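You operate a simulated robot arm through the tools that you are given. There is no shell and no other tool. Be economical: measure what you need, move in short steps, check, and stop when the job is done.

The job below is to be done with a simulated robot arm. You get a single attempt, and the scene is never put back.

TASK
Put things in order on the desk top. At the end: the yellow clip stands where the grey rolled sock with red bands stood; the grey rolled sock with red bands from the desk top stands where the blue cup stood; the blue cup stands where the green sponge stood; the green sponge stands on top of the white tile marked two; whatever was shut is shut again. Leave all else as you found it, and nothing knocked over.

It is judged by the outcome, as a careful person would: the job done as asked, and still so three seconds after it is handed in. It fails if anything else is knocked over, pushed out of place, dropped, spilled or broken.

THE ROBOT
A 7-joint arm with a two-finger parallel gripper, fixed in place. Base frame: the origin is at the foot of the arm, x ahead of it, y to its left, z up; the work surface is at about z = 0. Units: mm, degrees, N and s.
With the tool pointing down near the work surface it reaches from about 240 to 620 mm from the base axis. Its first joint turns from -66.0 to 66.0 degrees. Payload 2.6 kg.
The TCP is the grasp point between the finger pads, 30 mm short of the fingertips. In the tool frame z runs along the fingers and y along their closing line. The gripper opens to 94 mm. The fingers are 28 mm wide and 10 mm thick; the gripper's body (50 by 96 mm) begins 55 mm behind the TCP.
Orientation is that of the tool frame in the base frame, as a unit quaternion [x, y, z, w]. With the fingers straight down and closing along the base's y, the tool's x points along the base's -x, its y along +y and its z along -z.

THE INTERFACE
- The arm moves only by the tool nudge_tool. Its argument "increments" is a list that holds one entry, the list of rows, each a list of 7 numbers: the turn, a rotation vector about the tool's x, y, z in units of 180 degrees (1.0 is 180 degrees), then the shift along the tool's x, y, z in units of 150 mm (1.0 is 150 mm), then the opening in per cent of the stroke, from 0 (shut) to 100 (fully open). In form: [[[ax, ay, az, dx, dy, dz, claw], ...]]. A call has 1 to 10 rows; each row is the pose to reach, as a shift and turn from the pose commanded when the call began, along the tool's axes at that moment. A call with a number of a shift or a turn outside -1 to 1 is refused whole. Rows are played at 5 a second. More than 50 mm and 8.6 degrees between two rows, or a gripper value outside its range, and nothing of the call is played. A pose out of reach is approached as far as the arm can. The call stops where the force on the tool passes 40 N (or 10 N more than at its start, if that is more) or the arm is blocked; 0.2 s more then pass. Each finger travels about 72 mm/s and halts on what it meets, pressing with about 43 N; the grip force reading is that of the motor and also rises with nothing between the fingers. The clock runs only during rows and for 0.2 s after the last one: add rows that repeat a pose to give the fingers time. The reply holds the time, the measured pose of the TCP, the force on the tool along the base axes, the opening and the grip force, in the units named above and with some noise, and new pictures: "show" is both (left out), scene, wrist or none.
- Cameras (640 x 400 px; columns grow to the right, rows downward): "scene" is fixed at [23.7, 422.5, 566.4]; the picture's right is [-0.87, -0.49, 0.00], its down [-0.26, 0.47, -0.84] and it looks along [0.41, -0.73, -0.54] (base axes); focal length 355 px, centre (320, 200). "wrist" rides on the gripper at [-37, 0, -58] in the tool frame; the picture's right is [0.00, -1.00, 0.00], its down [0.97, 0.00, -0.24] and it looks along [0.24, 0.00, 0.97] (tool axes); focal length 218 px, centre (320, 200).
- point_at(camera, pixels): for up to 12 pixels [column, row] of the newest picture of that camera ("zoom" is the newest enlarged one), the place [x, y, z] in the base frame of the surface seen there, good to about 2 mm. The clock stands still meanwhile.
- enlarge(camera, box): a new picture of the part [left, top, right, bottom] of that camera's present view, enlarged. The clock stands still meanwhile.
- close_job(): hands the job in; it is judged then, once.

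Go step by step. Measure first, check grasps and placings, and put right what went wrong. The budget is 80 turns and 120 pictures, counting those below and the enlarged ones. Unless the task says otherwise, let go and move clear before handing in, and close with one line.

The tools are called after "Request:" as a command line: name --argument value ..., lists and objects as JSON in quotes. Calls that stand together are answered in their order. nudge_tool: Moves the arm, as the interface text tells. Its arguments: {"type":"object","properties":{"increments":{"type":"array","items":{"type":"array","items":{"type":"array","items":{"type":"number"}}}},"show":{"type":"string","enum":["both","scene","wrist","none"]}},"required":["increments"]} The other tools are called the same way: point_at (camera, pixels) gives the place of the surface under pixels of a picture; enlarge (camera, box) takes an enlarged picture of a part of a camera's view; close_job () hands the job in.

At the start:

```text
t: 0.0
eef_pos: [363.5, -226.2, 280.6]
orientation: [0.0, 1.0, 0.001, 0.001]
force: [-0.1, -0.3, 0.2]
gripper_width: 94.1
finger_force: 0.0
```

scene: 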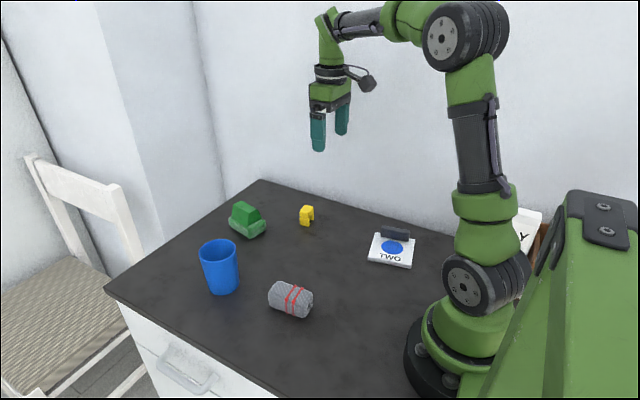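
wrist: 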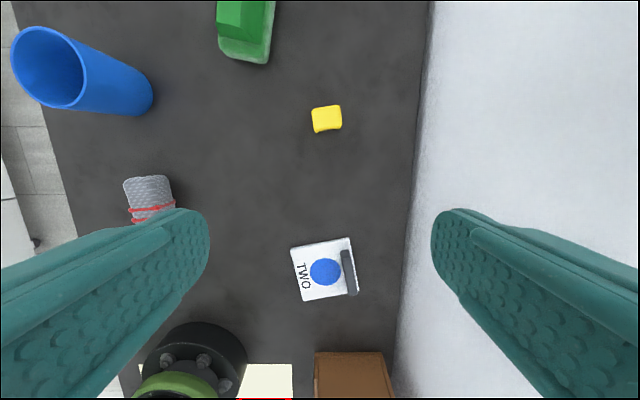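

The scene shows the blue cup (220,268), sock (290,298), green sponge (247,220), yellow clip (306,215) and tile two (391,249) with a dark piece at its back edge. I'll enlarge to see details before measuring.

Request:
enlarge --camera "scene" --box '[180, 180, 340, 330]'

Request:
enlarge --camera "scene" --box '[350, 210, 430, 280]'

Request:
point_at --camera "scene" --pixels '[[208, 246], [232, 243], [212, 292], [236, 288], [270, 292], [289, 297], [311, 303], [391, 255], [371, 260], [409, 266], [413, 240], [394, 232]]'

Request:
point_at --camera "wrist" --pixels '[[327, 119], [313, 110], [340, 106], [342, 128], [316, 132], [245, 20], [222, 50], [265, 60], [271, 5], [325, 271], [345, 253], [352, 290]]'

```text
2.67 times, centred on (260, 255) of scene
```

zoom: 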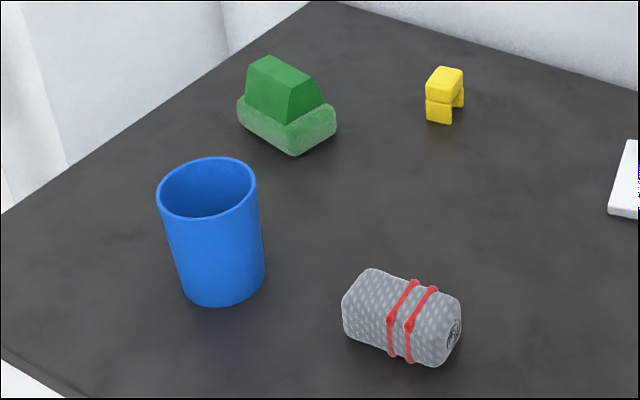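

```text
5.71 times, centred on (390, 245) of scene
```

zoom: 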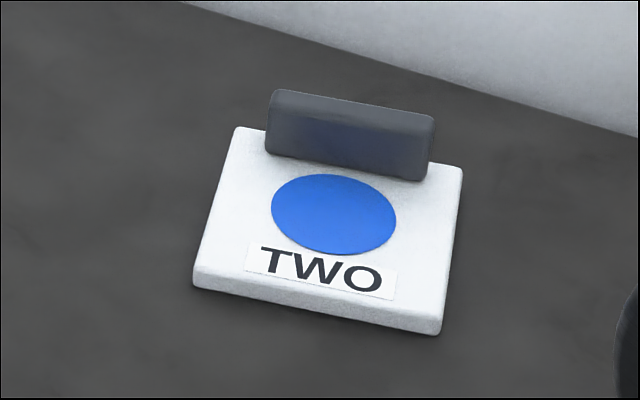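

```text
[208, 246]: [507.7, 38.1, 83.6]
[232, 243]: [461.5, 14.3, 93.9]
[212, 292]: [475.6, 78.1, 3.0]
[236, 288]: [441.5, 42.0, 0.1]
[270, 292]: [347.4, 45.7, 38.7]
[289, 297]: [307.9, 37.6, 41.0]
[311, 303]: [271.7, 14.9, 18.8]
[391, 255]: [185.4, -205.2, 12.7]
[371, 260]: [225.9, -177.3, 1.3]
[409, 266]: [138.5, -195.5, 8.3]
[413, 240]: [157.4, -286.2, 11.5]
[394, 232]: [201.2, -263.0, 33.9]
```

```text
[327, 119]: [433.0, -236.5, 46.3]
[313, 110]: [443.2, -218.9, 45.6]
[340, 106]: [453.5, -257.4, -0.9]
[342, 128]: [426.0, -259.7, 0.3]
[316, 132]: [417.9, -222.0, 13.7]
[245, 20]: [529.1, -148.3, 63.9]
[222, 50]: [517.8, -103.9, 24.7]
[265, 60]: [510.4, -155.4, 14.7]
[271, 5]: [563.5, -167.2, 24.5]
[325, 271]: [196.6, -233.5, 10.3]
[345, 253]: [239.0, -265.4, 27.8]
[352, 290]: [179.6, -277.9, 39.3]
```

The order sponge→tile, cup→sponge, sock→cup, clip→sock needs no parking spot; the tile (TWO, about (193,-230)) has a ledge on its -y side. Next I look at the sponge from above.

Request:
nudge_tool --increments '[[[0, 0, 0, -0.195, 0.16, 0, 100], [0, 0, 0, -0.39, 0.32, 0, 100], [0, 0, 0, -0.585, 0.48, 0, 100], [0, 0, 0, -0.8, 0.64, 0, 100]]]' --show "wrist"

```text
t: 1.0
eef_pos: [482.6, -131.1, 280.9]
orientation: [0.0, 1.0, 0.0, 0.0]
force: [-0.4, 1.0, -0.4]
gripper_width: 93.8
finger_force: 0.0
```

wrist: 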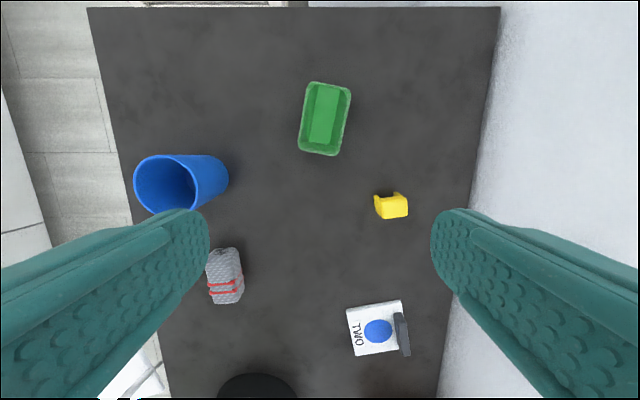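

This view from above shows everything: sponge (325,118), clip (391,206), cup (180,182), sock (226,275), tile (378,328). I'll enlarge and measure the sponge, clip and sock edges.

Request:
enlarge --camera "wrist" --box '[280, 70, 420, 230]'

Request:
point_at --camera "wrist" --pixels '[[311, 84], [349, 91], [336, 154], [301, 148], [318, 90], [340, 92], [331, 142], [310, 140], [325, 118], [394, 206], [378, 198], [398, 195]]'

Request:
point_at --camera "wrist" --pixels '[[348, 311], [400, 301], [405, 352], [355, 355], [378, 330], [397, 315], [405, 354], [212, 252], [236, 250], [214, 301], [241, 299], [226, 275]]'

Request:
point_at --camera "wrist" --pixels '[[135, 180], [165, 156], [194, 185], [160, 213], [222, 160], [227, 180], [215, 200], [190, 156], [172, 190], [407, 200], [407, 214], [378, 217]]'

```text
2.50 times, centred on (350, 150) of wrist
```

zoom: 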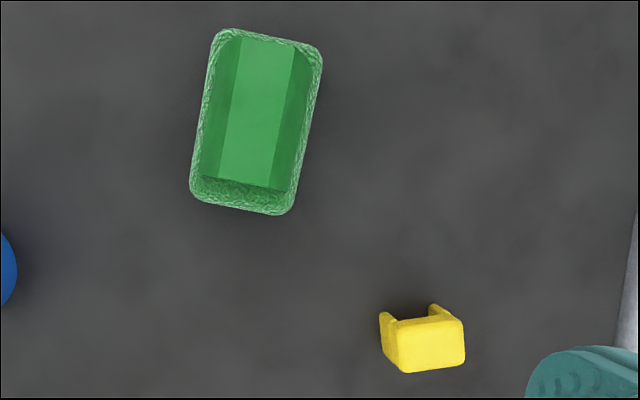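

```text
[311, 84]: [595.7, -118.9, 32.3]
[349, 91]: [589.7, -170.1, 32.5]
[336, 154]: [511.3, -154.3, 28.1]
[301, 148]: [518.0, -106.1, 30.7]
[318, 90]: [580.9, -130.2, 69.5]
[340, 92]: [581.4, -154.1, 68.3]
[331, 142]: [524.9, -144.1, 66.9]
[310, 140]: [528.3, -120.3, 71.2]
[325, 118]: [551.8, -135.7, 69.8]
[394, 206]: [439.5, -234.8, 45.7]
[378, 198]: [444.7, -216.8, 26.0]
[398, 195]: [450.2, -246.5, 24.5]
```

```text
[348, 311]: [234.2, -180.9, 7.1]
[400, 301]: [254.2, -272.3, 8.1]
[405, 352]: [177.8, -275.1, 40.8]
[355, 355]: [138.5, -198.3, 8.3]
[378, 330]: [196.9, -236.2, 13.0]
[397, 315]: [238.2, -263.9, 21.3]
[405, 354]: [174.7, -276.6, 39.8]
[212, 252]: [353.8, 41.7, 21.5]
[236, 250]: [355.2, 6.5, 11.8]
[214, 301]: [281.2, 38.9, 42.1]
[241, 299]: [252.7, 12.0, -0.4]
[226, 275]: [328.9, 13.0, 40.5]
```

```text
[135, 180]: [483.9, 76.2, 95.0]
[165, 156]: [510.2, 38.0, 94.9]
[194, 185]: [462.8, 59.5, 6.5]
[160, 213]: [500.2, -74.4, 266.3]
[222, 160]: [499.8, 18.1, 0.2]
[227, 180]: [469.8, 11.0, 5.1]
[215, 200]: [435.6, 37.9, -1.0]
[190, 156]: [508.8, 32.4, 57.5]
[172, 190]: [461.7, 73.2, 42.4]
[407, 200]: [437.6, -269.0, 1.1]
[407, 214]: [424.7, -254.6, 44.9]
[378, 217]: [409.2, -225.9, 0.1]
```

The sponge is centred about (554,-137), long axis at -10.5°, 80×52, ridge at z≈69. The tile centre is about (196,-236), with the ledge on its back side; I'll enlarge that to measure the room in front of the ledge.

Request:
enlarge --camera "wrist" --box '[335, 285, 425, 365]'

```text
5.00 times, centred on (380, 325) of wrist
```

zoom: 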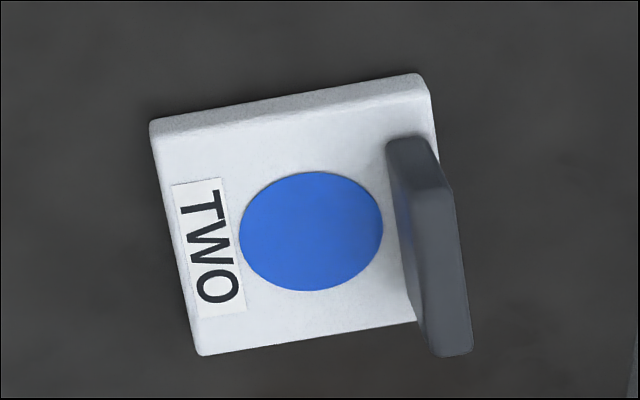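

Request:
point_at --camera "zoom" --pixels '[[156, 142], [208, 350], [425, 98], [312, 230], [385, 225], [240, 232], [384, 150], [414, 318], [400, 180], [418, 290], [425, 165], [455, 340]]'

```text
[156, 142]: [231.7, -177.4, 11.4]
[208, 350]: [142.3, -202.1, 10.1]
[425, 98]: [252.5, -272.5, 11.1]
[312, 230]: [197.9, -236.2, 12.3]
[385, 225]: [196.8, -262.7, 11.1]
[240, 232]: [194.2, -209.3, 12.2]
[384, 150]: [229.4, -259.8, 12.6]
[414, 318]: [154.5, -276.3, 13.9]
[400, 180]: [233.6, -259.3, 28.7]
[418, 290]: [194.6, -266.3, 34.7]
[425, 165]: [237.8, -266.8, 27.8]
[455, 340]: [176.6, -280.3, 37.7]
```

The free space in front of the ledge runs from about -48 to +30 mm off the tile centre, so the sponge goes down at (194,-223) with its long axis along the ledge (12.4°). Now I go above the sponge, turning by 10.5°.

Request:
nudge_tool --increments '[[[0, 0, 0.02, -0.12, -0.01, 0.25, 100], [0, 0, 0.04, -0.24, -0.02, 0.5, 100], [0, 0, 0.058, -0.36, -0.03, 0.75, 100], [0, 0, 0.058, -0.473, -0.04, 1.0, 100]]]' --show "wrist"

```text
t: 2.0
eef_pos: [555.5, -135.6, 131.0]
orientation: [0.092, 0.996, -0.001, 0.001]
force: [-0.5, 0.2, 0.6]
gripper_width: 93.9
finger_force: 0.0
```

wrist: 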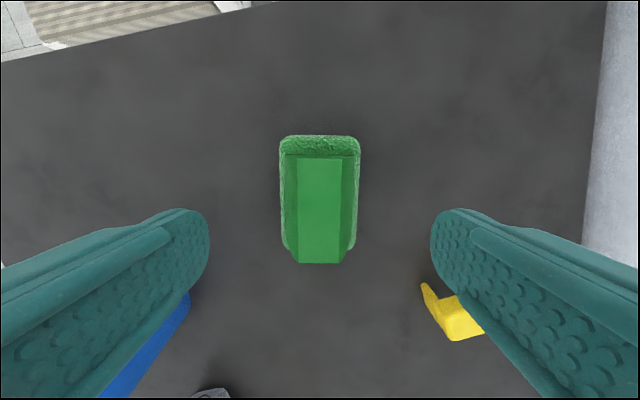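

The sponge lies straight between the fingers (columns 280–360). I descend to z≈35 and close on its base.

Request:
nudge_tool --increments '[[[0, 0, 0, 0, 0, 0.25, 100], [0, 0, 0, 0, 0, 0.5, 100], [0, 0, 0, 0, 0, 0.64, 100], [0, 0, 0, 0, 0, 0.64, 0], [0, 0, 0, 0, 0, 0.64, 0], [0, 0, 0, 0, 0, 0.64, 0], [0, 0, 0, 0, 0, 0.64, 0]]]' --show "wrist"

```text
t: 3.6
eef_pos: [552.0, -135.7, 34.9]
orientation: [0.092, 0.996, 0.0, 0.0]
force: [0.4, -0.1, 0.6]
gripper_width: 63.4
finger_force: 43.3
```

wrist: 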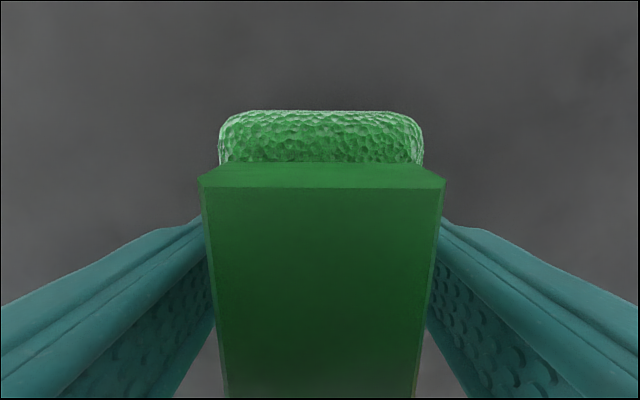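

The grip reads 63.4 mm wide with 43 N, so the sponge base is about 62 mm wide and held centrally. I lift it 100 mm and carry toward the tile.

Request:
nudge_tool --increments '[[[0, 0, 0, 0, 0, -0.15, 0], [0, 0, 0, 0, 0, -0.4, 0], [0, 0, 0, 0, 0, -0.667, 0], [0, 0, 0, 0.25, -0.1, -0.667, 0], [0, 0, 0, 0.5, -0.2, -0.667, 0], [0, 0, 0, 0.75, -0.3, -0.667, 0], [0, 0, 0, 1.0, -0.4, -0.667, 0]]]' --show "scene"

```text
t: 5.2
eef_pos: [394.7, -169.7, 134.8]
orientation: [0.092, 0.996, 0.0, 0.0]
force: [0.5, -0.1, 0.0]
gripper_width: 0.0
finger_force: 32.9
```

scene: 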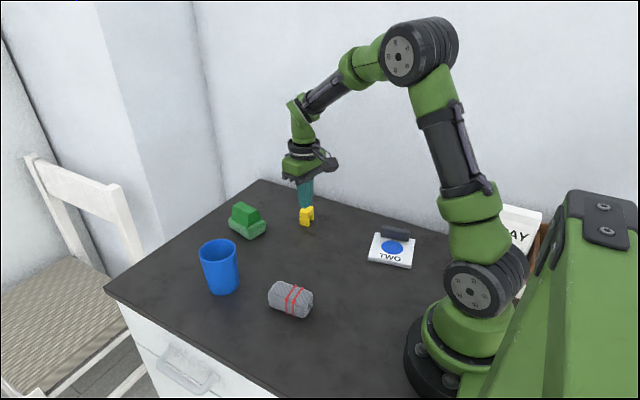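

The gripper reads 0 mm and the scene shows the sponge still at (247,220): it slipped out, because its long sides slope. The upper block's end faces are upright, so I'll grip those. I rise, turn about 85° and look again.

Request:
nudge_tool --increments '[[[0, 0, 0.047, 0, 0, -0.2, 0], [0, 0, 0.094, 0, 0, -0.4, 20], [0, 0, 0.141, -0.1, 0.05, -0.6, 50], [0, 0, 0.188, -0.2, 0.1, -0.8, 100], [0, 0, 0.235, -0.35, 0.15, -0.8, 100], [0, 0, 0.282, -0.5, 0.2, -0.8, 100], [0, 0, 0.329, -0.65, 0.25, -0.8, 100], [0, 0, 0.376, -0.8, 0.3, -0.8, 100], [0, 0, 0.423, -0.9, 0.38, -0.8, 100], [0, 0, 0.47, -0.943, 0.398, -0.8, 100]]]' --show "wrist"

```text
t: 7.4
eef_pos: [546.1, -135.4, 252.9]
orientation: [0.739, 0.674, 0.0, 0.0]
force: [-0.2, -0.3, 0.2]
gripper_width: 93.8
finger_force: 0.0
```

wrist: 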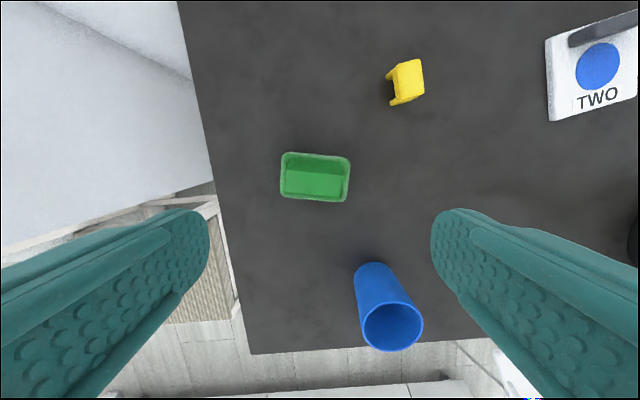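

The sponge is at (315,177), upright. I enlarge it to get the block's exact ends.

Request:
enlarge --camera "wrist" --box '[265, 135, 365, 215]'

```text
5.00 times, centred on (315, 175) of wrist
```

zoom: 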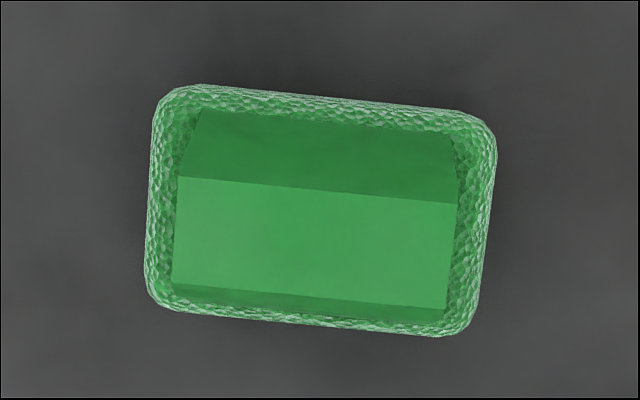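

Request:
point_at --camera "zoom" --pixels '[[150, 200], [490, 220], [320, 97], [300, 322], [182, 182], [178, 275], [452, 208], [442, 300], [315, 240], [205, 112], [455, 145], [320, 75]]'

```text
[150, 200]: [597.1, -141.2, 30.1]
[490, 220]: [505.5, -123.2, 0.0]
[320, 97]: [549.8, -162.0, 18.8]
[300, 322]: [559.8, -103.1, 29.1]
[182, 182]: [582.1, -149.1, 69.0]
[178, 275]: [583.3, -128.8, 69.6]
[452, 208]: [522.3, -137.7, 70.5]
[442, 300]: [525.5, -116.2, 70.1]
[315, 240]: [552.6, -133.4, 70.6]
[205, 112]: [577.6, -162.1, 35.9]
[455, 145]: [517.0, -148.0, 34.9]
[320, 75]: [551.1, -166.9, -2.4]
```

The block's top is centred at (553,-133), 61 mm long between upright ends, axis -10.8°. I align and drop to just above it.

Request:
nudge_tool --increments '[[[0, 0, 0.031, 0.02, 0.044, 0.3, 100], [0, 0, 0.031, 0.02, 0.044, 0.6, 100], [0, 0, 0.031, 0.02, 0.044, 0.9, 100], [0, 0, 0.031, 0.02, 0.044, 0.953, 100]]]' --show "wrist"

```text
t: 8.4
eef_pos: [554.7, -131.4, 111.1]
orientation: [0.77, 0.638, 0.0, 0.0]
force: [-0.2, 0.2, 0.2]
gripper_width: 94.1
finger_force: 0.1
```

wrist: 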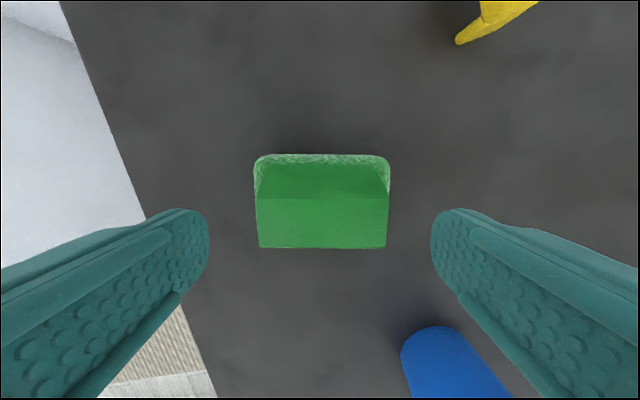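

Aligned with the block between the fingers (255–390). I descend to z≈67, close on the end faces, and lift slightly as a test.

Request:
nudge_tool --increments '[[[0, 0, 0, -0.013, 0, 0.15, 100], [0, 0, 0, -0.013, 0, 0.293, 100], [0, 0, 0, -0.013, 0, 0.293, 0], [0, 0, 0, -0.013, 0, 0.293, 0], [0, 0, 0, -0.013, 0, 0.293, 0], [0, 0, 0, -0.013, 0, 0.293, 0], [0, 0, 0, -0.013, 0, 0.24, 0], [0, 0, 0, -0.013, 0, 0.14, 0], [0, 0, 0, -0.013, 0, 0.0, 0]]]' --show "both"

```text
t: 10.4
eef_pos: [551.6, -132.5, 112.1]
orientation: [0.77, 0.638, 0.001, -0.001]
force: [-0.4, -0.2, -0.4]
gripper_width: 63.6
finger_force: 42.6
```

scene: 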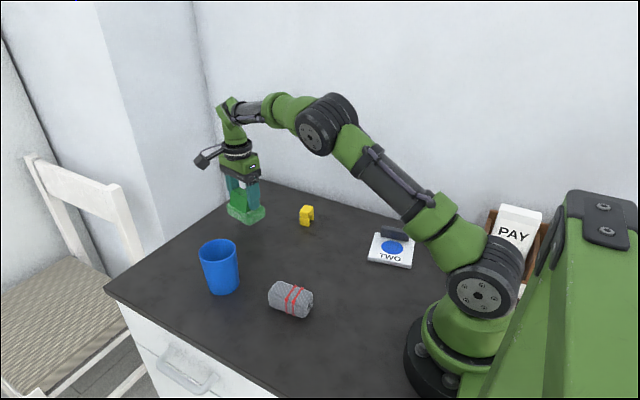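
wrist: 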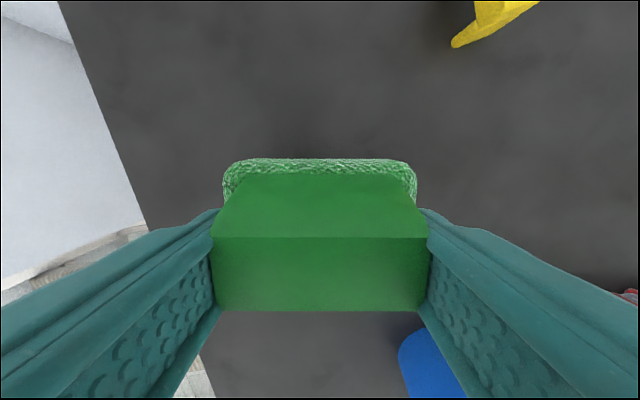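

The sponge is firmly held between the fingers (63.6 mm) and lifted. I raise it and carry it toward the tile, beginning the turn.

Request:
nudge_tool --increments '[[[0, 0, 0, 0, 0, -0.2, 0], [0, 0, 0, 0, 0, -0.35, 0], [0, 0, 0, -0.05, -0.25, -0.35, 0], [0, 0, 0, -0.15, -0.5, -0.35, 0], [0, 0, 0, -0.25, -0.75, -0.35, 0], [0, 0, 0, -0.4, -1.0, -0.35, 0]]]' --show "none"

Request:
nudge_tool --increments '[[[0, 0, -0.043, -0.15, -0.25, 0, 0], [0, 0, -0.086, -0.3, -0.5, 0, 0], [0, 0, -0.129, -0.45, -0.75, 0, 0], [0, 0, -0.129, -0.6, -1.0, 0, 0]]]' --show "both"

```text
t: 11.8
eef_pos: [392.6, -165.1, 165.2]
orientation: [0.77, 0.638, 0.001, 0.0]
force: [0.4, 0.3, -0.2]
gripper_width: 63.2
finger_force: 43.3
```

```text
t: 12.8
eef_pos: [228.1, -226.8, 165.8]
orientation: [0.625, 0.781, 0.0, 0.0]
force: [-0.5, 0.9, -1.1]
gripper_width: 63.1
finger_force: 43.0
```

scene: 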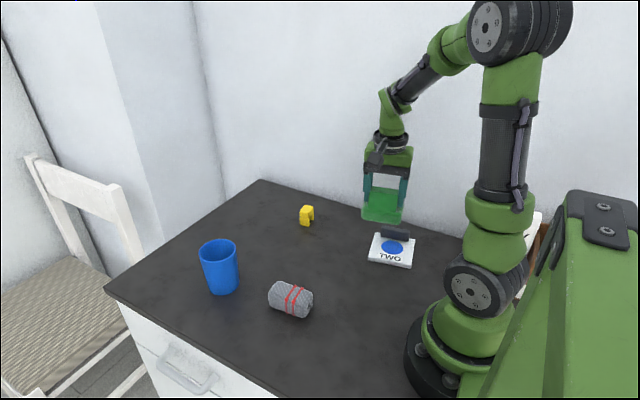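
wrist: 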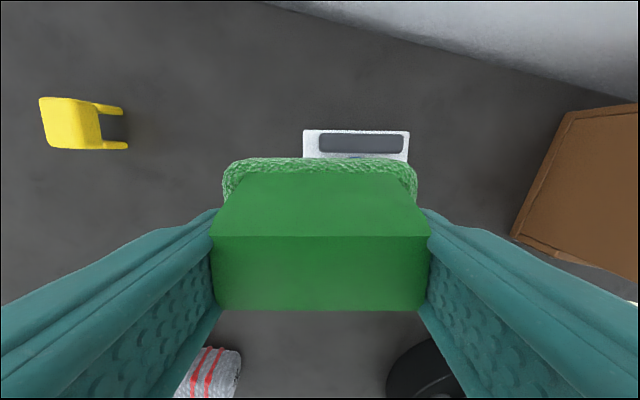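

The ledge shows behind the sponge, square to it at (362,143). I shift the last 33 mm along the tile and lower to just above it.

Request:
nudge_tool --increments '[[[0, 0, 0, 0.052, -0.215, 0, 0], [0, 0, 0, 0.052, -0.215, 0.2, 0], [0, 0, 0, 0.052, -0.215, 0.4, 0], [0, 0, 0, 0.052, -0.215, 0.48, 0]]]' --show "both"

```text
t: 13.8
eef_pos: [197.0, -226.3, 92.1]
orientation: [0.625, 0.781, 0.0, 0.0]
force: [0.0, 0.3, -0.9]
gripper_width: 63.7
finger_force: 43.0
```

scene: 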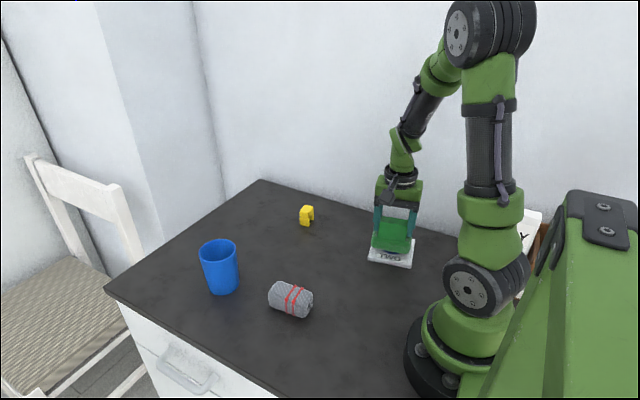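
wrist: 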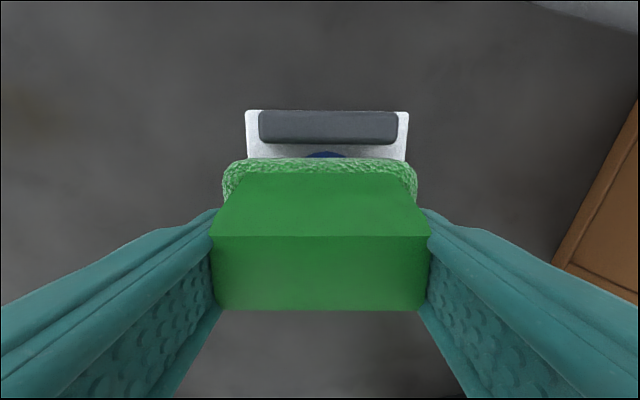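

The tile is centred at column 328 versus 320 for the sponge, so I shift 4 mm, lower 12 mm onto the tile, then let go and rise.

Request:
nudge_tool --increments '[[[0, 0, 0, 0, -0.027, 0, 0], [0, 0, 0, 0, -0.027, 0.04, 0], [0, 0, 0, 0, -0.027, 0.08, 0], [0, 0, 0, 0, -0.027, 0.08, 0]]]' --show "scene"

```text
t: 14.8
eef_pos: [191.4, -225.6, 81.2]
orientation: [0.625, 0.781, 0.0, 0.0]
force: [-0.5, -0.7, 0.6]
gripper_width: 63.4
finger_force: 43.1
```

scene: 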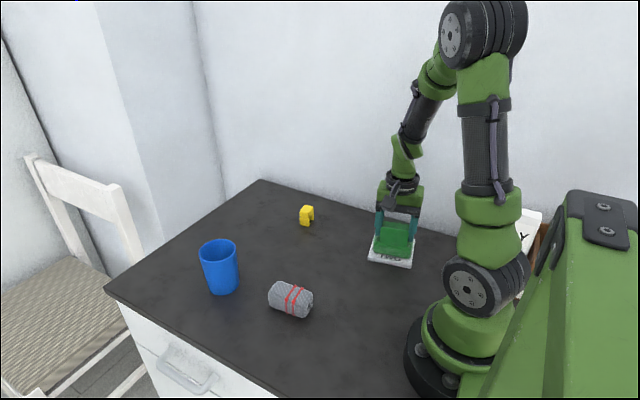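

No contact force yet; I lower a further millimetre at a time.

Request:
nudge_tool --increments '[[[0, 0, 0, 0, 0, 0.008, 0], [0, 0, 0, 0, 0, 0.014, 0], [0, 0, 0, 0, 0, 0.014, 0]]]' --show "none"

```text
t: 15.4
eef_pos: [193.1, -226.6, 79.7]
orientation: [0.627, 0.779, 0.0, 0.002]
force: [-2.6, 2.7, 11.7]
gripper_width: 63.4
finger_force: 43.0
stopped in row 2: the force on the tool passed its limit (the readings are from after the stop); the commanded pose is now the measured one
```

Contact is made (11.7 N at z≈79.7). I open and rise.

Request:
nudge_tool --increments '[[[0, 0, 0, 0, 0, 0, 85], [0, 0, 0, 0, 0, 0, 85], [0, 0, 0, 0, 0, 0, 85], [0, 0, 0, 0, 0, -0.15, 85], [0, 0, 0, 0, 0, -0.4, 85], [0, 0, 0, 0, 0, -0.65, 85], [0, 0, 0, 0, 0, -0.9, 85]]]' --show "both"

```text
t: 17.0
eef_pos: [192.3, -227.0, 216.6]
orientation: [0.626, 0.78, 0.0, 0.001]
force: [0.4, -0.3, 0.0]
gripper_width: 80.0
finger_force: 0.0
```

scene: 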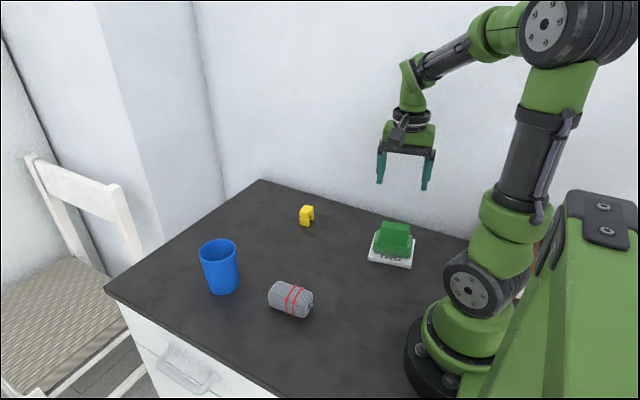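
wrist: 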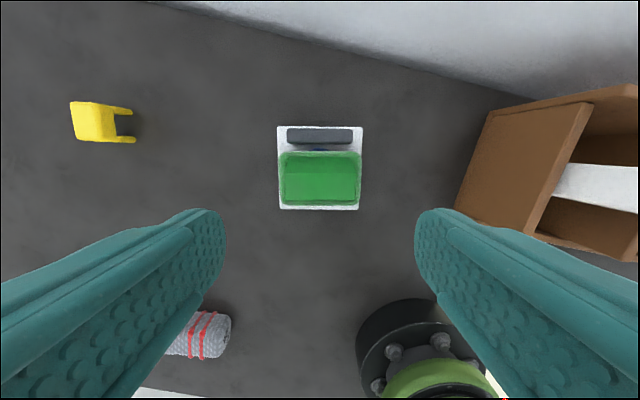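

The sponge sits squarely on the tile (320,178) clear of the ledge. Next the cup: I move over toward it, turning back to the straight orientation on the way.

Request:
nudge_tool --increments '[[[0, 0, -0.043, 0.07, 0.1, -0.1, 85], [0, 0, -0.086, 0.15, 0.2, -0.2, 100], [0, 0, -0.129, 0.22, 0.3, -0.3, 100], [0, 0, -0.172, 0.3, 0.4, -0.35, 100], [0, 0, -0.215, 0.37, 0.5, -0.35, 100], [0, 0, -0.258, 0.45, 0.6, -0.35, 100], [0, 0, -0.301, 0.52, 0.7, -0.35, 100], [0, 0, -0.344, 0.6, 0.8, -0.35, 100], [0, 0, -0.387, 0.67, 0.9, -0.35, 100], [0, 0, -0.43, 0.75, 1.0, -0.35, 100]]]' --show "none"

```text
t: 19.2
eef_pos: [314.0, -83.4, 267.5]
orientation: [0.001, 1.0, 0.0, 0.001]
force: [0.3, -0.4, -0.2]
gripper_width: 94.0
finger_force: 0.0
```

Straight again at (314,-83). I move on above the cup.

Request:
nudge_tool --increments '[[[0, 0, 0, -0.21, 0.213, 0, 100], [0, 0, 0, -0.42, 0.426, 0, 100], [0, 0, 0, -0.63, 0.64, 0, 100], [0, 0, 0, -0.84, 0.853, 0, 100]]]' --show "wrist"

```text
t: 20.2
eef_pos: [440.6, 45.6, 265.8]
orientation: [0.001, 1.0, -0.001, 0.001]
force: [0.7, -0.7, 0.4]
gripper_width: 93.9
finger_force: 0.0
```

wrist: 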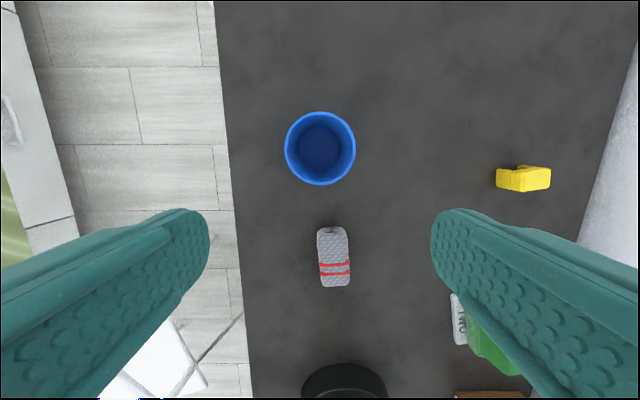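

Cup rim shows as a circle about (320,148), empty; the sock is at (333,257). I measure both precisely.

Request:
point_at --camera "wrist" --pixels '[[287, 148], [354, 148], [320, 114], [320, 183], [297, 124], [344, 124], [319, 150], [298, 173]]'

Request:
enlarge --camera "wrist" --box '[290, 215, 380, 300]'

```text
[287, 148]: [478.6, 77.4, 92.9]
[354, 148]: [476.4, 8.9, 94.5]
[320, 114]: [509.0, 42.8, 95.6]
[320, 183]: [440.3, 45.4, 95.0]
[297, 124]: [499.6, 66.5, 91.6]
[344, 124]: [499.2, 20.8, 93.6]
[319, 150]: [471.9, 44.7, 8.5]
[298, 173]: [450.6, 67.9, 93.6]
```

```text
4.71 times, centred on (335, 258) of wrist
```

zoom: 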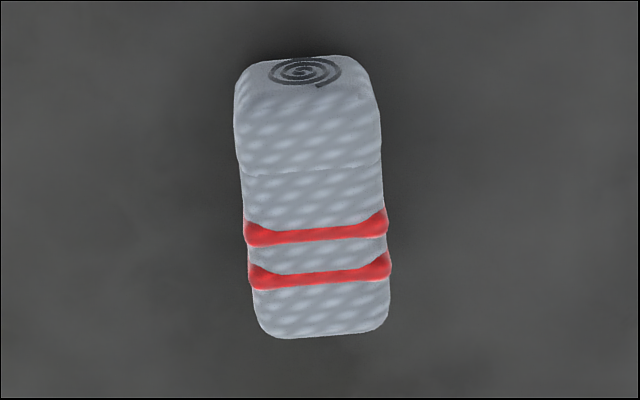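

Request:
point_at --camera "zoom" --pixels '[[300, 70], [240, 120], [378, 130], [312, 140], [256, 300], [382, 300], [325, 310], [320, 250], [250, 200], [380, 200], [290, 325], [365, 322]]'

```text
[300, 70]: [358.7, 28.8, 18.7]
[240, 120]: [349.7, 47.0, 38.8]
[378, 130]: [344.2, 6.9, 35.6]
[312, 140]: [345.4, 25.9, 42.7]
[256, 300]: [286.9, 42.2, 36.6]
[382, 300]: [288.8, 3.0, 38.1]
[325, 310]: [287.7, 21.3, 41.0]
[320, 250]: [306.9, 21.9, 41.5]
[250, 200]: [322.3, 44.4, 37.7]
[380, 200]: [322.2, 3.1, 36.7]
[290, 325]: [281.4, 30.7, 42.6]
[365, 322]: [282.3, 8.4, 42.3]
```

The cup is centred at (475,43.5), 70 mm across and 95 tall, empty. The sock is centred at (318.5,24.5), axis about 4.5°, 42 wide and high. I go above the cup.

Request:
nudge_tool --increments '[[[0, 0, 0, -0.23, -0.014, 0.2, 100], [0, 0, 0, -0.23, -0.014, 0.5, 100], [0, 0, 0, -0.23, -0.014, 0.8, 100], [0, 0, 0, -0.23, -0.014, 0.9, 100]]]' --show "wrist"

```text
t: 21.2
eef_pos: [474.3, 41.7, 131.7]
orientation: [0.002, 1.0, 0.0, 0.001]
force: [-0.5, -0.2, -0.2]
gripper_width: 94.2
finger_force: 0.0
```

wrist: 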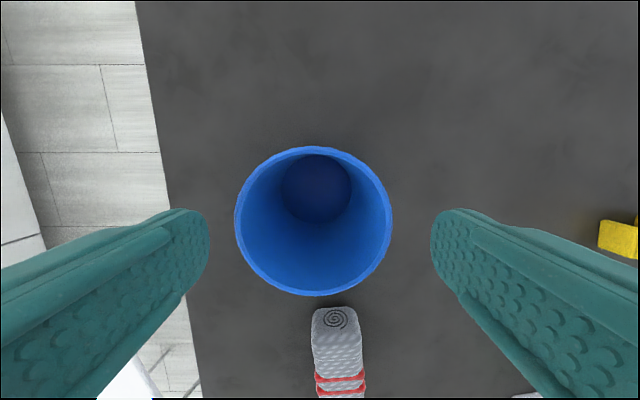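

The cup rim (236–392) sits between the fingers; I shift 2 mm left, descend to z≈50, close and lift slightly.

Request:
nudge_tool --increments '[[[0, 0, 0, 0, 0.013, 0.15, 100], [0, 0, 0, 0, 0.013, 0.4, 100], [0, 0, 0, 0, 0.013, 0.54, 100], [0, 0, 0, 0, 0.013, 0.54, 0], [0, 0, 0, 0, 0.013, 0.54, 0], [0, 0, 0, 0, 0.013, 0.54, 0], [0, 0, 0, 0, 0.013, 0.54, 0], [0, 0, 0, 0, 0.013, 0.48, 0], [0, 0, 0, 0, 0.013, 0.3, 0]]]' --show "both"

```text
t: 23.2
eef_pos: [474.9, 42.6, 86.7]
orientation: [0.001, 1.0, 0.0, 0.001]
force: [0.3, 0.2, -0.9]
gripper_width: 67.5
finger_force: 43.2
```

scene: 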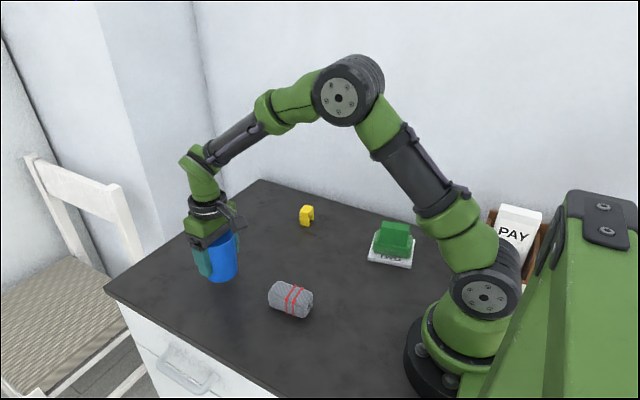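
wrist: 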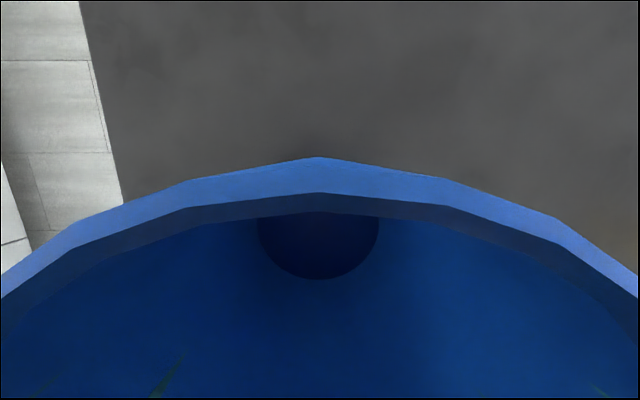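

The cup is held (67.5 mm) and upright, 36 mm up. I carry it to the sponge's old place at (554,-137).

Request:
nudge_tool --increments '[[[0, 0, 0, -0.06, -0.15, 0, 0], [0, 0, 0, -0.13, -0.4, 0, 0], [0, 0, 0, -0.26, -0.65, 0, 0], [0, 0, 0, -0.4, -0.85, 0, 0], [0, 0, 0, -0.5, -1.0, 0, 0]]]' --show "none"

```text
t: 24.4
eef_pos: [551.1, -107.9, 88.5]
orientation: [0.0, 1.0, 0.001, 0.001]
force: [0.5, -0.3, -0.3]
gripper_width: 67.3
finger_force: 43.2
```

29 mm left to go; I shift over and lower near the surface.

Request:
nudge_tool --increments '[[[0, 0, 0, -0.019, -0.194, 0, 0], [0, 0, 0, -0.019, -0.194, 0.1, 0], [0, 0, 0, -0.019, -0.194, 0.2, 0], [0, 0, 0, -0.019, -0.194, 0.235, 0], [0, 0, 0, -0.019, -0.194, 0.245, 0], [0, 0, 0, -0.019, -0.194, 0.252, 0]]]' --show "scene"

```text
t: 25.8
eef_pos: [553.5, -134.5, 51.2]
orientation: [0.002, 1.0, 0.0, 0.003]
force: [-3.1, 2.5, 6.4]
gripper_width: 67.4
finger_force: 43.0
```

scene: 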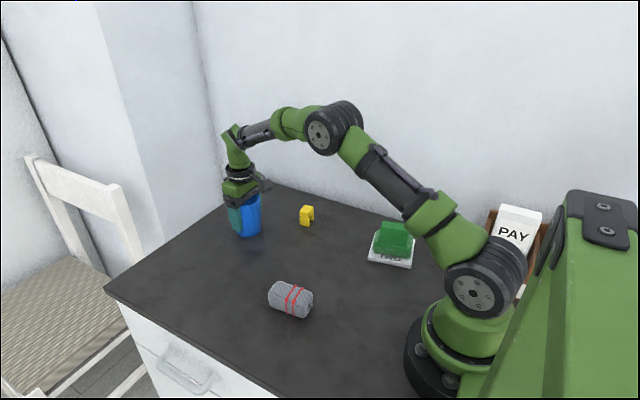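

The cup touches the desk (6 N) at (553.5,-134.5). I open and rise straight up.

Request:
nudge_tool --increments '[[[0, 0, 0, 0, 0, 0, 100], [0, 0, 0, 0, 0, 0, 100], [0, 0, 0, 0, 0, 0, 100], [0, 0, 0, 0, 0, -0.2, 100], [0, 0, 0, 0, 0, -0.5, 100], [0, 0, 0, 0, 0, -0.8, 100], [0, 0, 0, 0.3, 0, -1.0, 100]]]' --show "both"

```text
refused: row 7 steps farther than a row can; nothing moved
```

Request:
nudge_tool --increments '[[[0, 0, 0, 0, 0, 0, 100], [0, 0, 0, 0, 0, 0, 100], [0, 0, 0, 0, 0, 0, 100], [0, 0, 0, 0, 0, -0.2, 100], [0, 0, 0, 0, 0, -0.5, 100], [0, 0, 0, 0, 0, -0.8, 100], [0, 0, 0, 0.2, 0, -1.0, 100]]]' --show "both"

```text
t: 27.4
eef_pos: [523.7, -134.9, 201.3]
orientation: [0.002, 1.0, 0.0, 0.0]
force: [0.4, 0.1, -0.8]
gripper_width: 93.5
finger_force: 0.1
```

scene: 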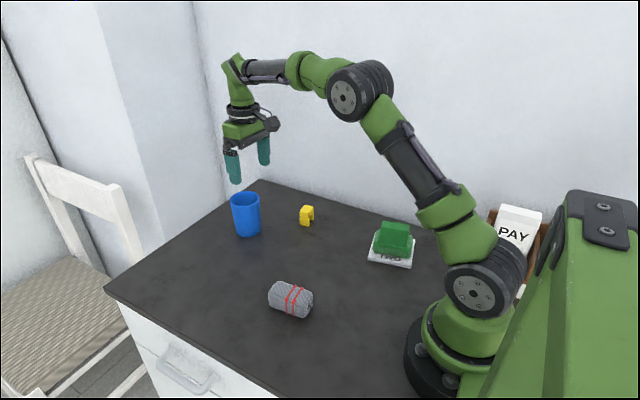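
wrist: 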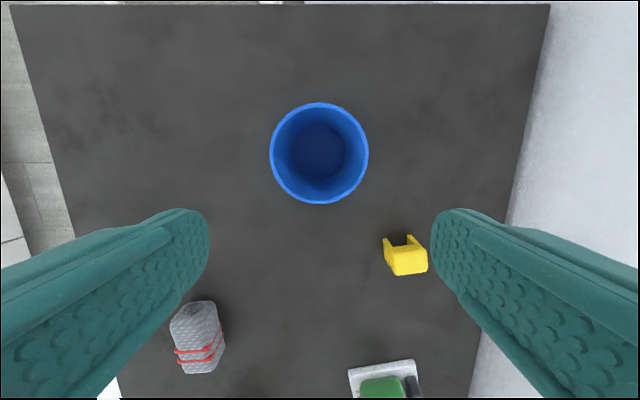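

The cup stands upright at the sponge's old spot. Next I go over the sock at (318.5,24.5).

Request:
nudge_tool --increments '[[[0, 0, 0, 0.2, 0.13, 0, 100], [0, 0, 0, 0.4, 0.3, 0, 100], [0, 0, 0, 0.6, 0.47, 0, 100], [0, 0, 0, 0.8, 0.65, 0, 100], [0, 0, -0.025, 1.0, 0.8, 0, 100]]]' --show "none"

```text
t: 28.6
eef_pos: [371.7, -14.7, 198.0]
orientation: [-0.038, 0.999, -0.001, 0.001]
force: [0.7, 0.8, -0.4]
gripper_width: 94.0
finger_force: 0.0
```

Now directly above the sock and down to z≈100.

Request:
nudge_tool --increments '[[[0, 0, 0, 0.17, 0.144, 0.1, 100], [0, 0, 0, 0.333, 0.288, 0.2, 100], [0, 0, 0, 0.333, 0.288, 0.45, 100], [0, 0, 0, 0.333, 0.288, 0.65, 100]]]' --show "wrist"

```text
t: 29.6
eef_pos: [320.5, 23.1, 101.1]
orientation: [-0.037, 0.999, 0.0, 0.001]
force: [0.6, -0.6, 0.2]
gripper_width: 94.3
finger_force: 0.0
```

wrist: 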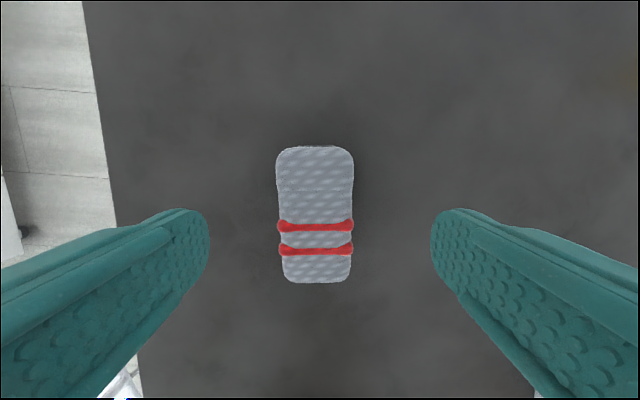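

The sock is straight between the fingers (277–354). I descend to z≈34, close and lift.

Request:
nudge_tool --increments '[[[0, 0, 0, 0.013, 0.007, 0.2, 100], [0, 0, 0, 0.013, 0.007, 0.445, 100], [0, 0, 0, 0.013, 0.007, 0.445, 0], [0, 0, 0, 0.013, 0.007, 0.445, 0], [0, 0, 0, 0.013, 0.007, 0.445, 0], [0, 0, 0, 0.013, 0.007, 0.445, 0], [0, 0, 0, 0.013, 0.007, 0.445, 0], [0, 0, 0, 0.013, 0.007, 0.38, 0], [0, 0, 0, 0.013, 0.007, 0.2, 0]]]' --show "both"

```text
t: 31.6
eef_pos: [318.1, 24.2, 71.6]
orientation: [-0.037, 0.999, 0.0, 0.0]
force: [1.2, -0.1, 0.0]
gripper_width: 47.4
finger_force: 43.2
```

scene: 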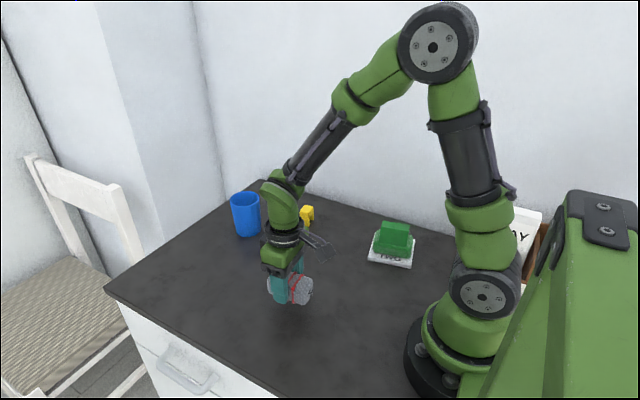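
wrist: 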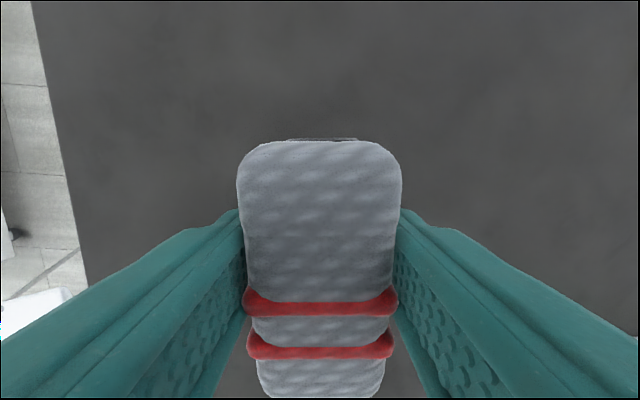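

The sock is held (47.4 mm) and lifted level. I carry it to the cup's old place (475,43.5).

Request:
nudge_tool --increments '[[[0, 0, 0, -0.2, 0.01, 0, 0], [0, 0, 0, -0.5, 0.03, 0, 0], [0, 0, 0, -0.8, 0.05, 0, 0], [0, 0, 0, -0.95, 0.05, 0, 0]]]' --show "none"

```text
t: 32.6
eef_pos: [458.6, 43.4, 72.8]
orientation: [-0.038, 0.999, -0.001, 0.001]
force: [0.2, 0.0, -0.8]
gripper_width: 47.4
finger_force: 42.9
```

I finish the last 16 mm and lower it to the desk.

Request:
nudge_tool --increments '[[[0, 0, 0, -0.109, -0.008, 0, 0], [0, 0, 0, -0.109, -0.008, 0.12, 0], [0, 0, 0, -0.109, -0.008, 0.22, 0], [0, 0, 0, -0.109, -0.008, 0.245, 0], [0, 0, 0, -0.109, -0.008, 0.252, 0], [0, 0, 0, -0.109, -0.008, 0.258, 0]]]' --show "scene"

```text
t: 34.0
eef_pos: [475.5, 42.4, 33.9]
orientation: [-0.038, 0.999, 0.0, 0.002]
force: [-6.2, -1.7, 17.0]
gripper_width: 47.2
finger_force: 43.2
```

scene: 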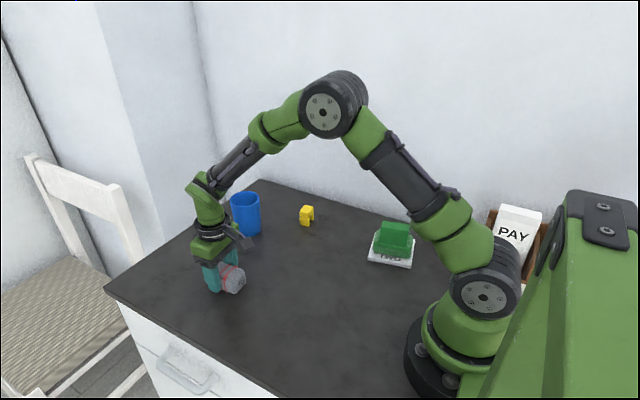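

The sock is down (17 N) at (475.5,42.4). I open and rise.

Request:
nudge_tool --increments '[[[0, 0, 0, 0, 0, 0, 100], [0, 0, 0, 0, 0, 0, 100], [0, 0, 0, 0, 0, 0, 100], [0, 0, 0, 0, 0, -0.2, 100], [0, 0, 0, 0, 0, -0.5, 100], [0, 0, 0, 0, 0, -0.8, 100], [0, 0, 0, 0, 0, -1.0, 100]]]' --show "both"

```text
t: 35.6
eef_pos: [475.3, 42.8, 184.4]
orientation: [-0.039, 0.999, -0.001, 0.001]
force: [-0.3, 0.4, 0.0]
gripper_width: 94.1
finger_force: 0.0
```

scene: 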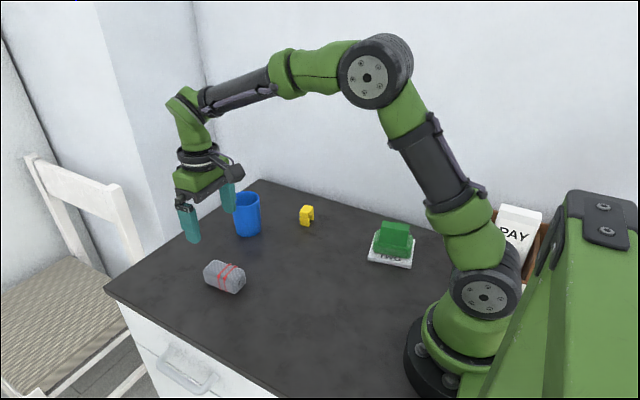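
wrist: 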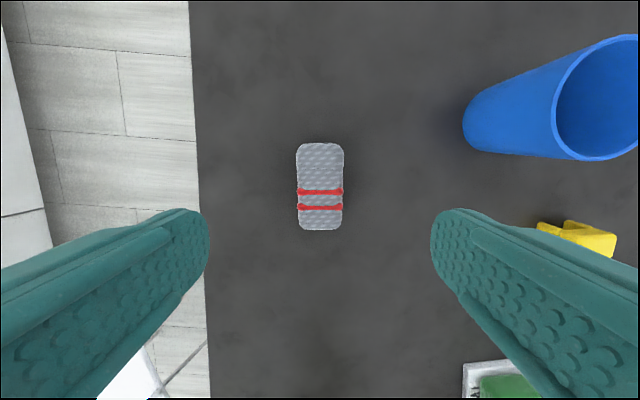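

The sock lies level in the cup's old place. Last is the clip: I move over toward (435,-236).

Request:
nudge_tool --increments '[[[0, 0, 0.012, 0.1, -0.25, -0.1, 100], [0, 0, 0.0245, 0.2, -0.5, -0.1, 100], [0, 0, 0.0245, 0.3, -0.75, -0.1, 100], [0, 0, 0.0245, 0.4, -1.0, -0.1, 100]]]' --show "none"

Request:
nudge_tool --increments '[[[0, 0, 0, 0.05, -0.25, 0, 100], [0, 0, 0, 0.1, -0.5, 0, 100], [0, 0, 0, 0.15, -0.75, 0, 100], [0, 0, 0, 0.15, -0.82, 0, 100]]]' --show "wrist"

```text
t: 36.6
eef_pos: [428.0, -111.9, 197.1]
orientation: [0.0, 1.0, 0.001, 0.001]
force: [-0.1, -0.2, 0.9]
gripper_width: 93.9
finger_force: 0.2
```

```text
t: 37.6
eef_pos: [405.4, -235.5, 197.7]
orientation: [-0.001, 1.0, 0.0, 0.001]
force: [-0.5, 0.5, 0.5]
gripper_width: 94.0
finger_force: 0.0
```

wrist: 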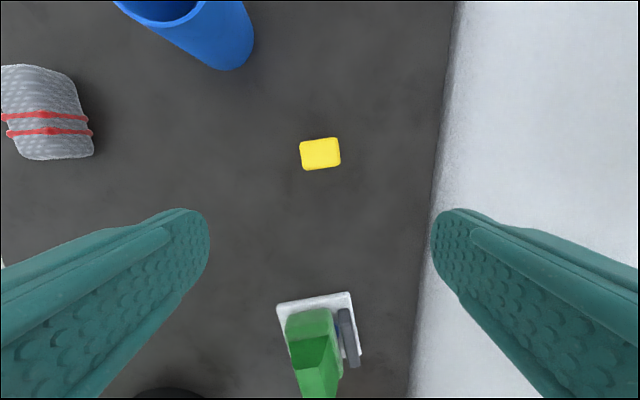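

Request:
enlarge --camera "wrist" --box '[290, 125, 350, 182]'

Request:
enlarge --camera "scene" --box '[280, 190, 340, 240]'

Request:
point_at --camera "wrist" --pixels '[[301, 145], [339, 140], [340, 165], [304, 169], [320, 153], [320, 140], [321, 168], [302, 157], [338, 152]]'

```text
7.02 times, centred on (320, 154) of wrist
```

zoom: 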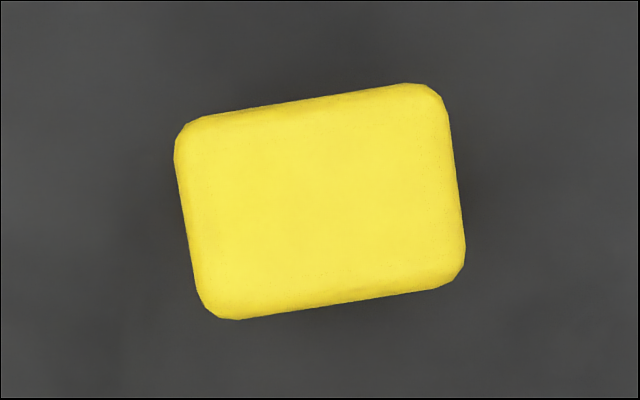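

```text
8.00 times, centred on (310, 215) of scene
```

zoom: 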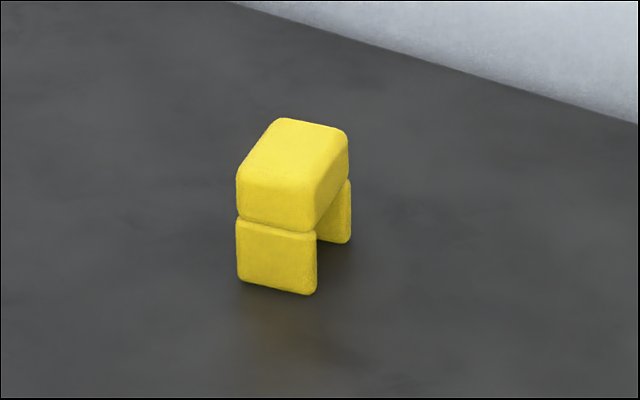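

```text
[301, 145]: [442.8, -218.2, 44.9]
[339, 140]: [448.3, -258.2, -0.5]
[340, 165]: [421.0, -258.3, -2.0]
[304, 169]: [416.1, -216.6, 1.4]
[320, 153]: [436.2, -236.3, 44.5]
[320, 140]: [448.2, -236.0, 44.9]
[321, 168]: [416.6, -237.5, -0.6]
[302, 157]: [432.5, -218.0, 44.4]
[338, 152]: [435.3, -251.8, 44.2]
```

The clip is a bridge, top block 36×27 mm, centred at (435,-236), long axis at about 9° from y, 45 high. I'll grip its top block along that axis; first align above it.

Request:
nudge_tool --increments '[[[0, 0, -0.025, -0.1, -0.007, 0.15, 100], [0, 0, -0.05, -0.197, -0.007, 0.35, 100], [0, 0, -0.05, -0.197, -0.007, 0.55, 100], [0, 0, -0.05, -0.197, -0.007, 0.68, 100]]]' --show "wrist"

```text
t: 38.6
eef_pos: [434.3, -236.0, 95.9]
orientation: [-0.079, 0.997, -0.001, 0.001]
force: [0.1, 0.7, 0.0]
gripper_width: 94.0
finger_force: 0.0
```

wrist: 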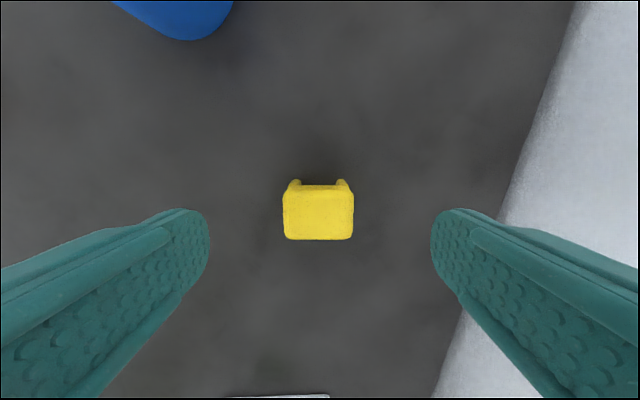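

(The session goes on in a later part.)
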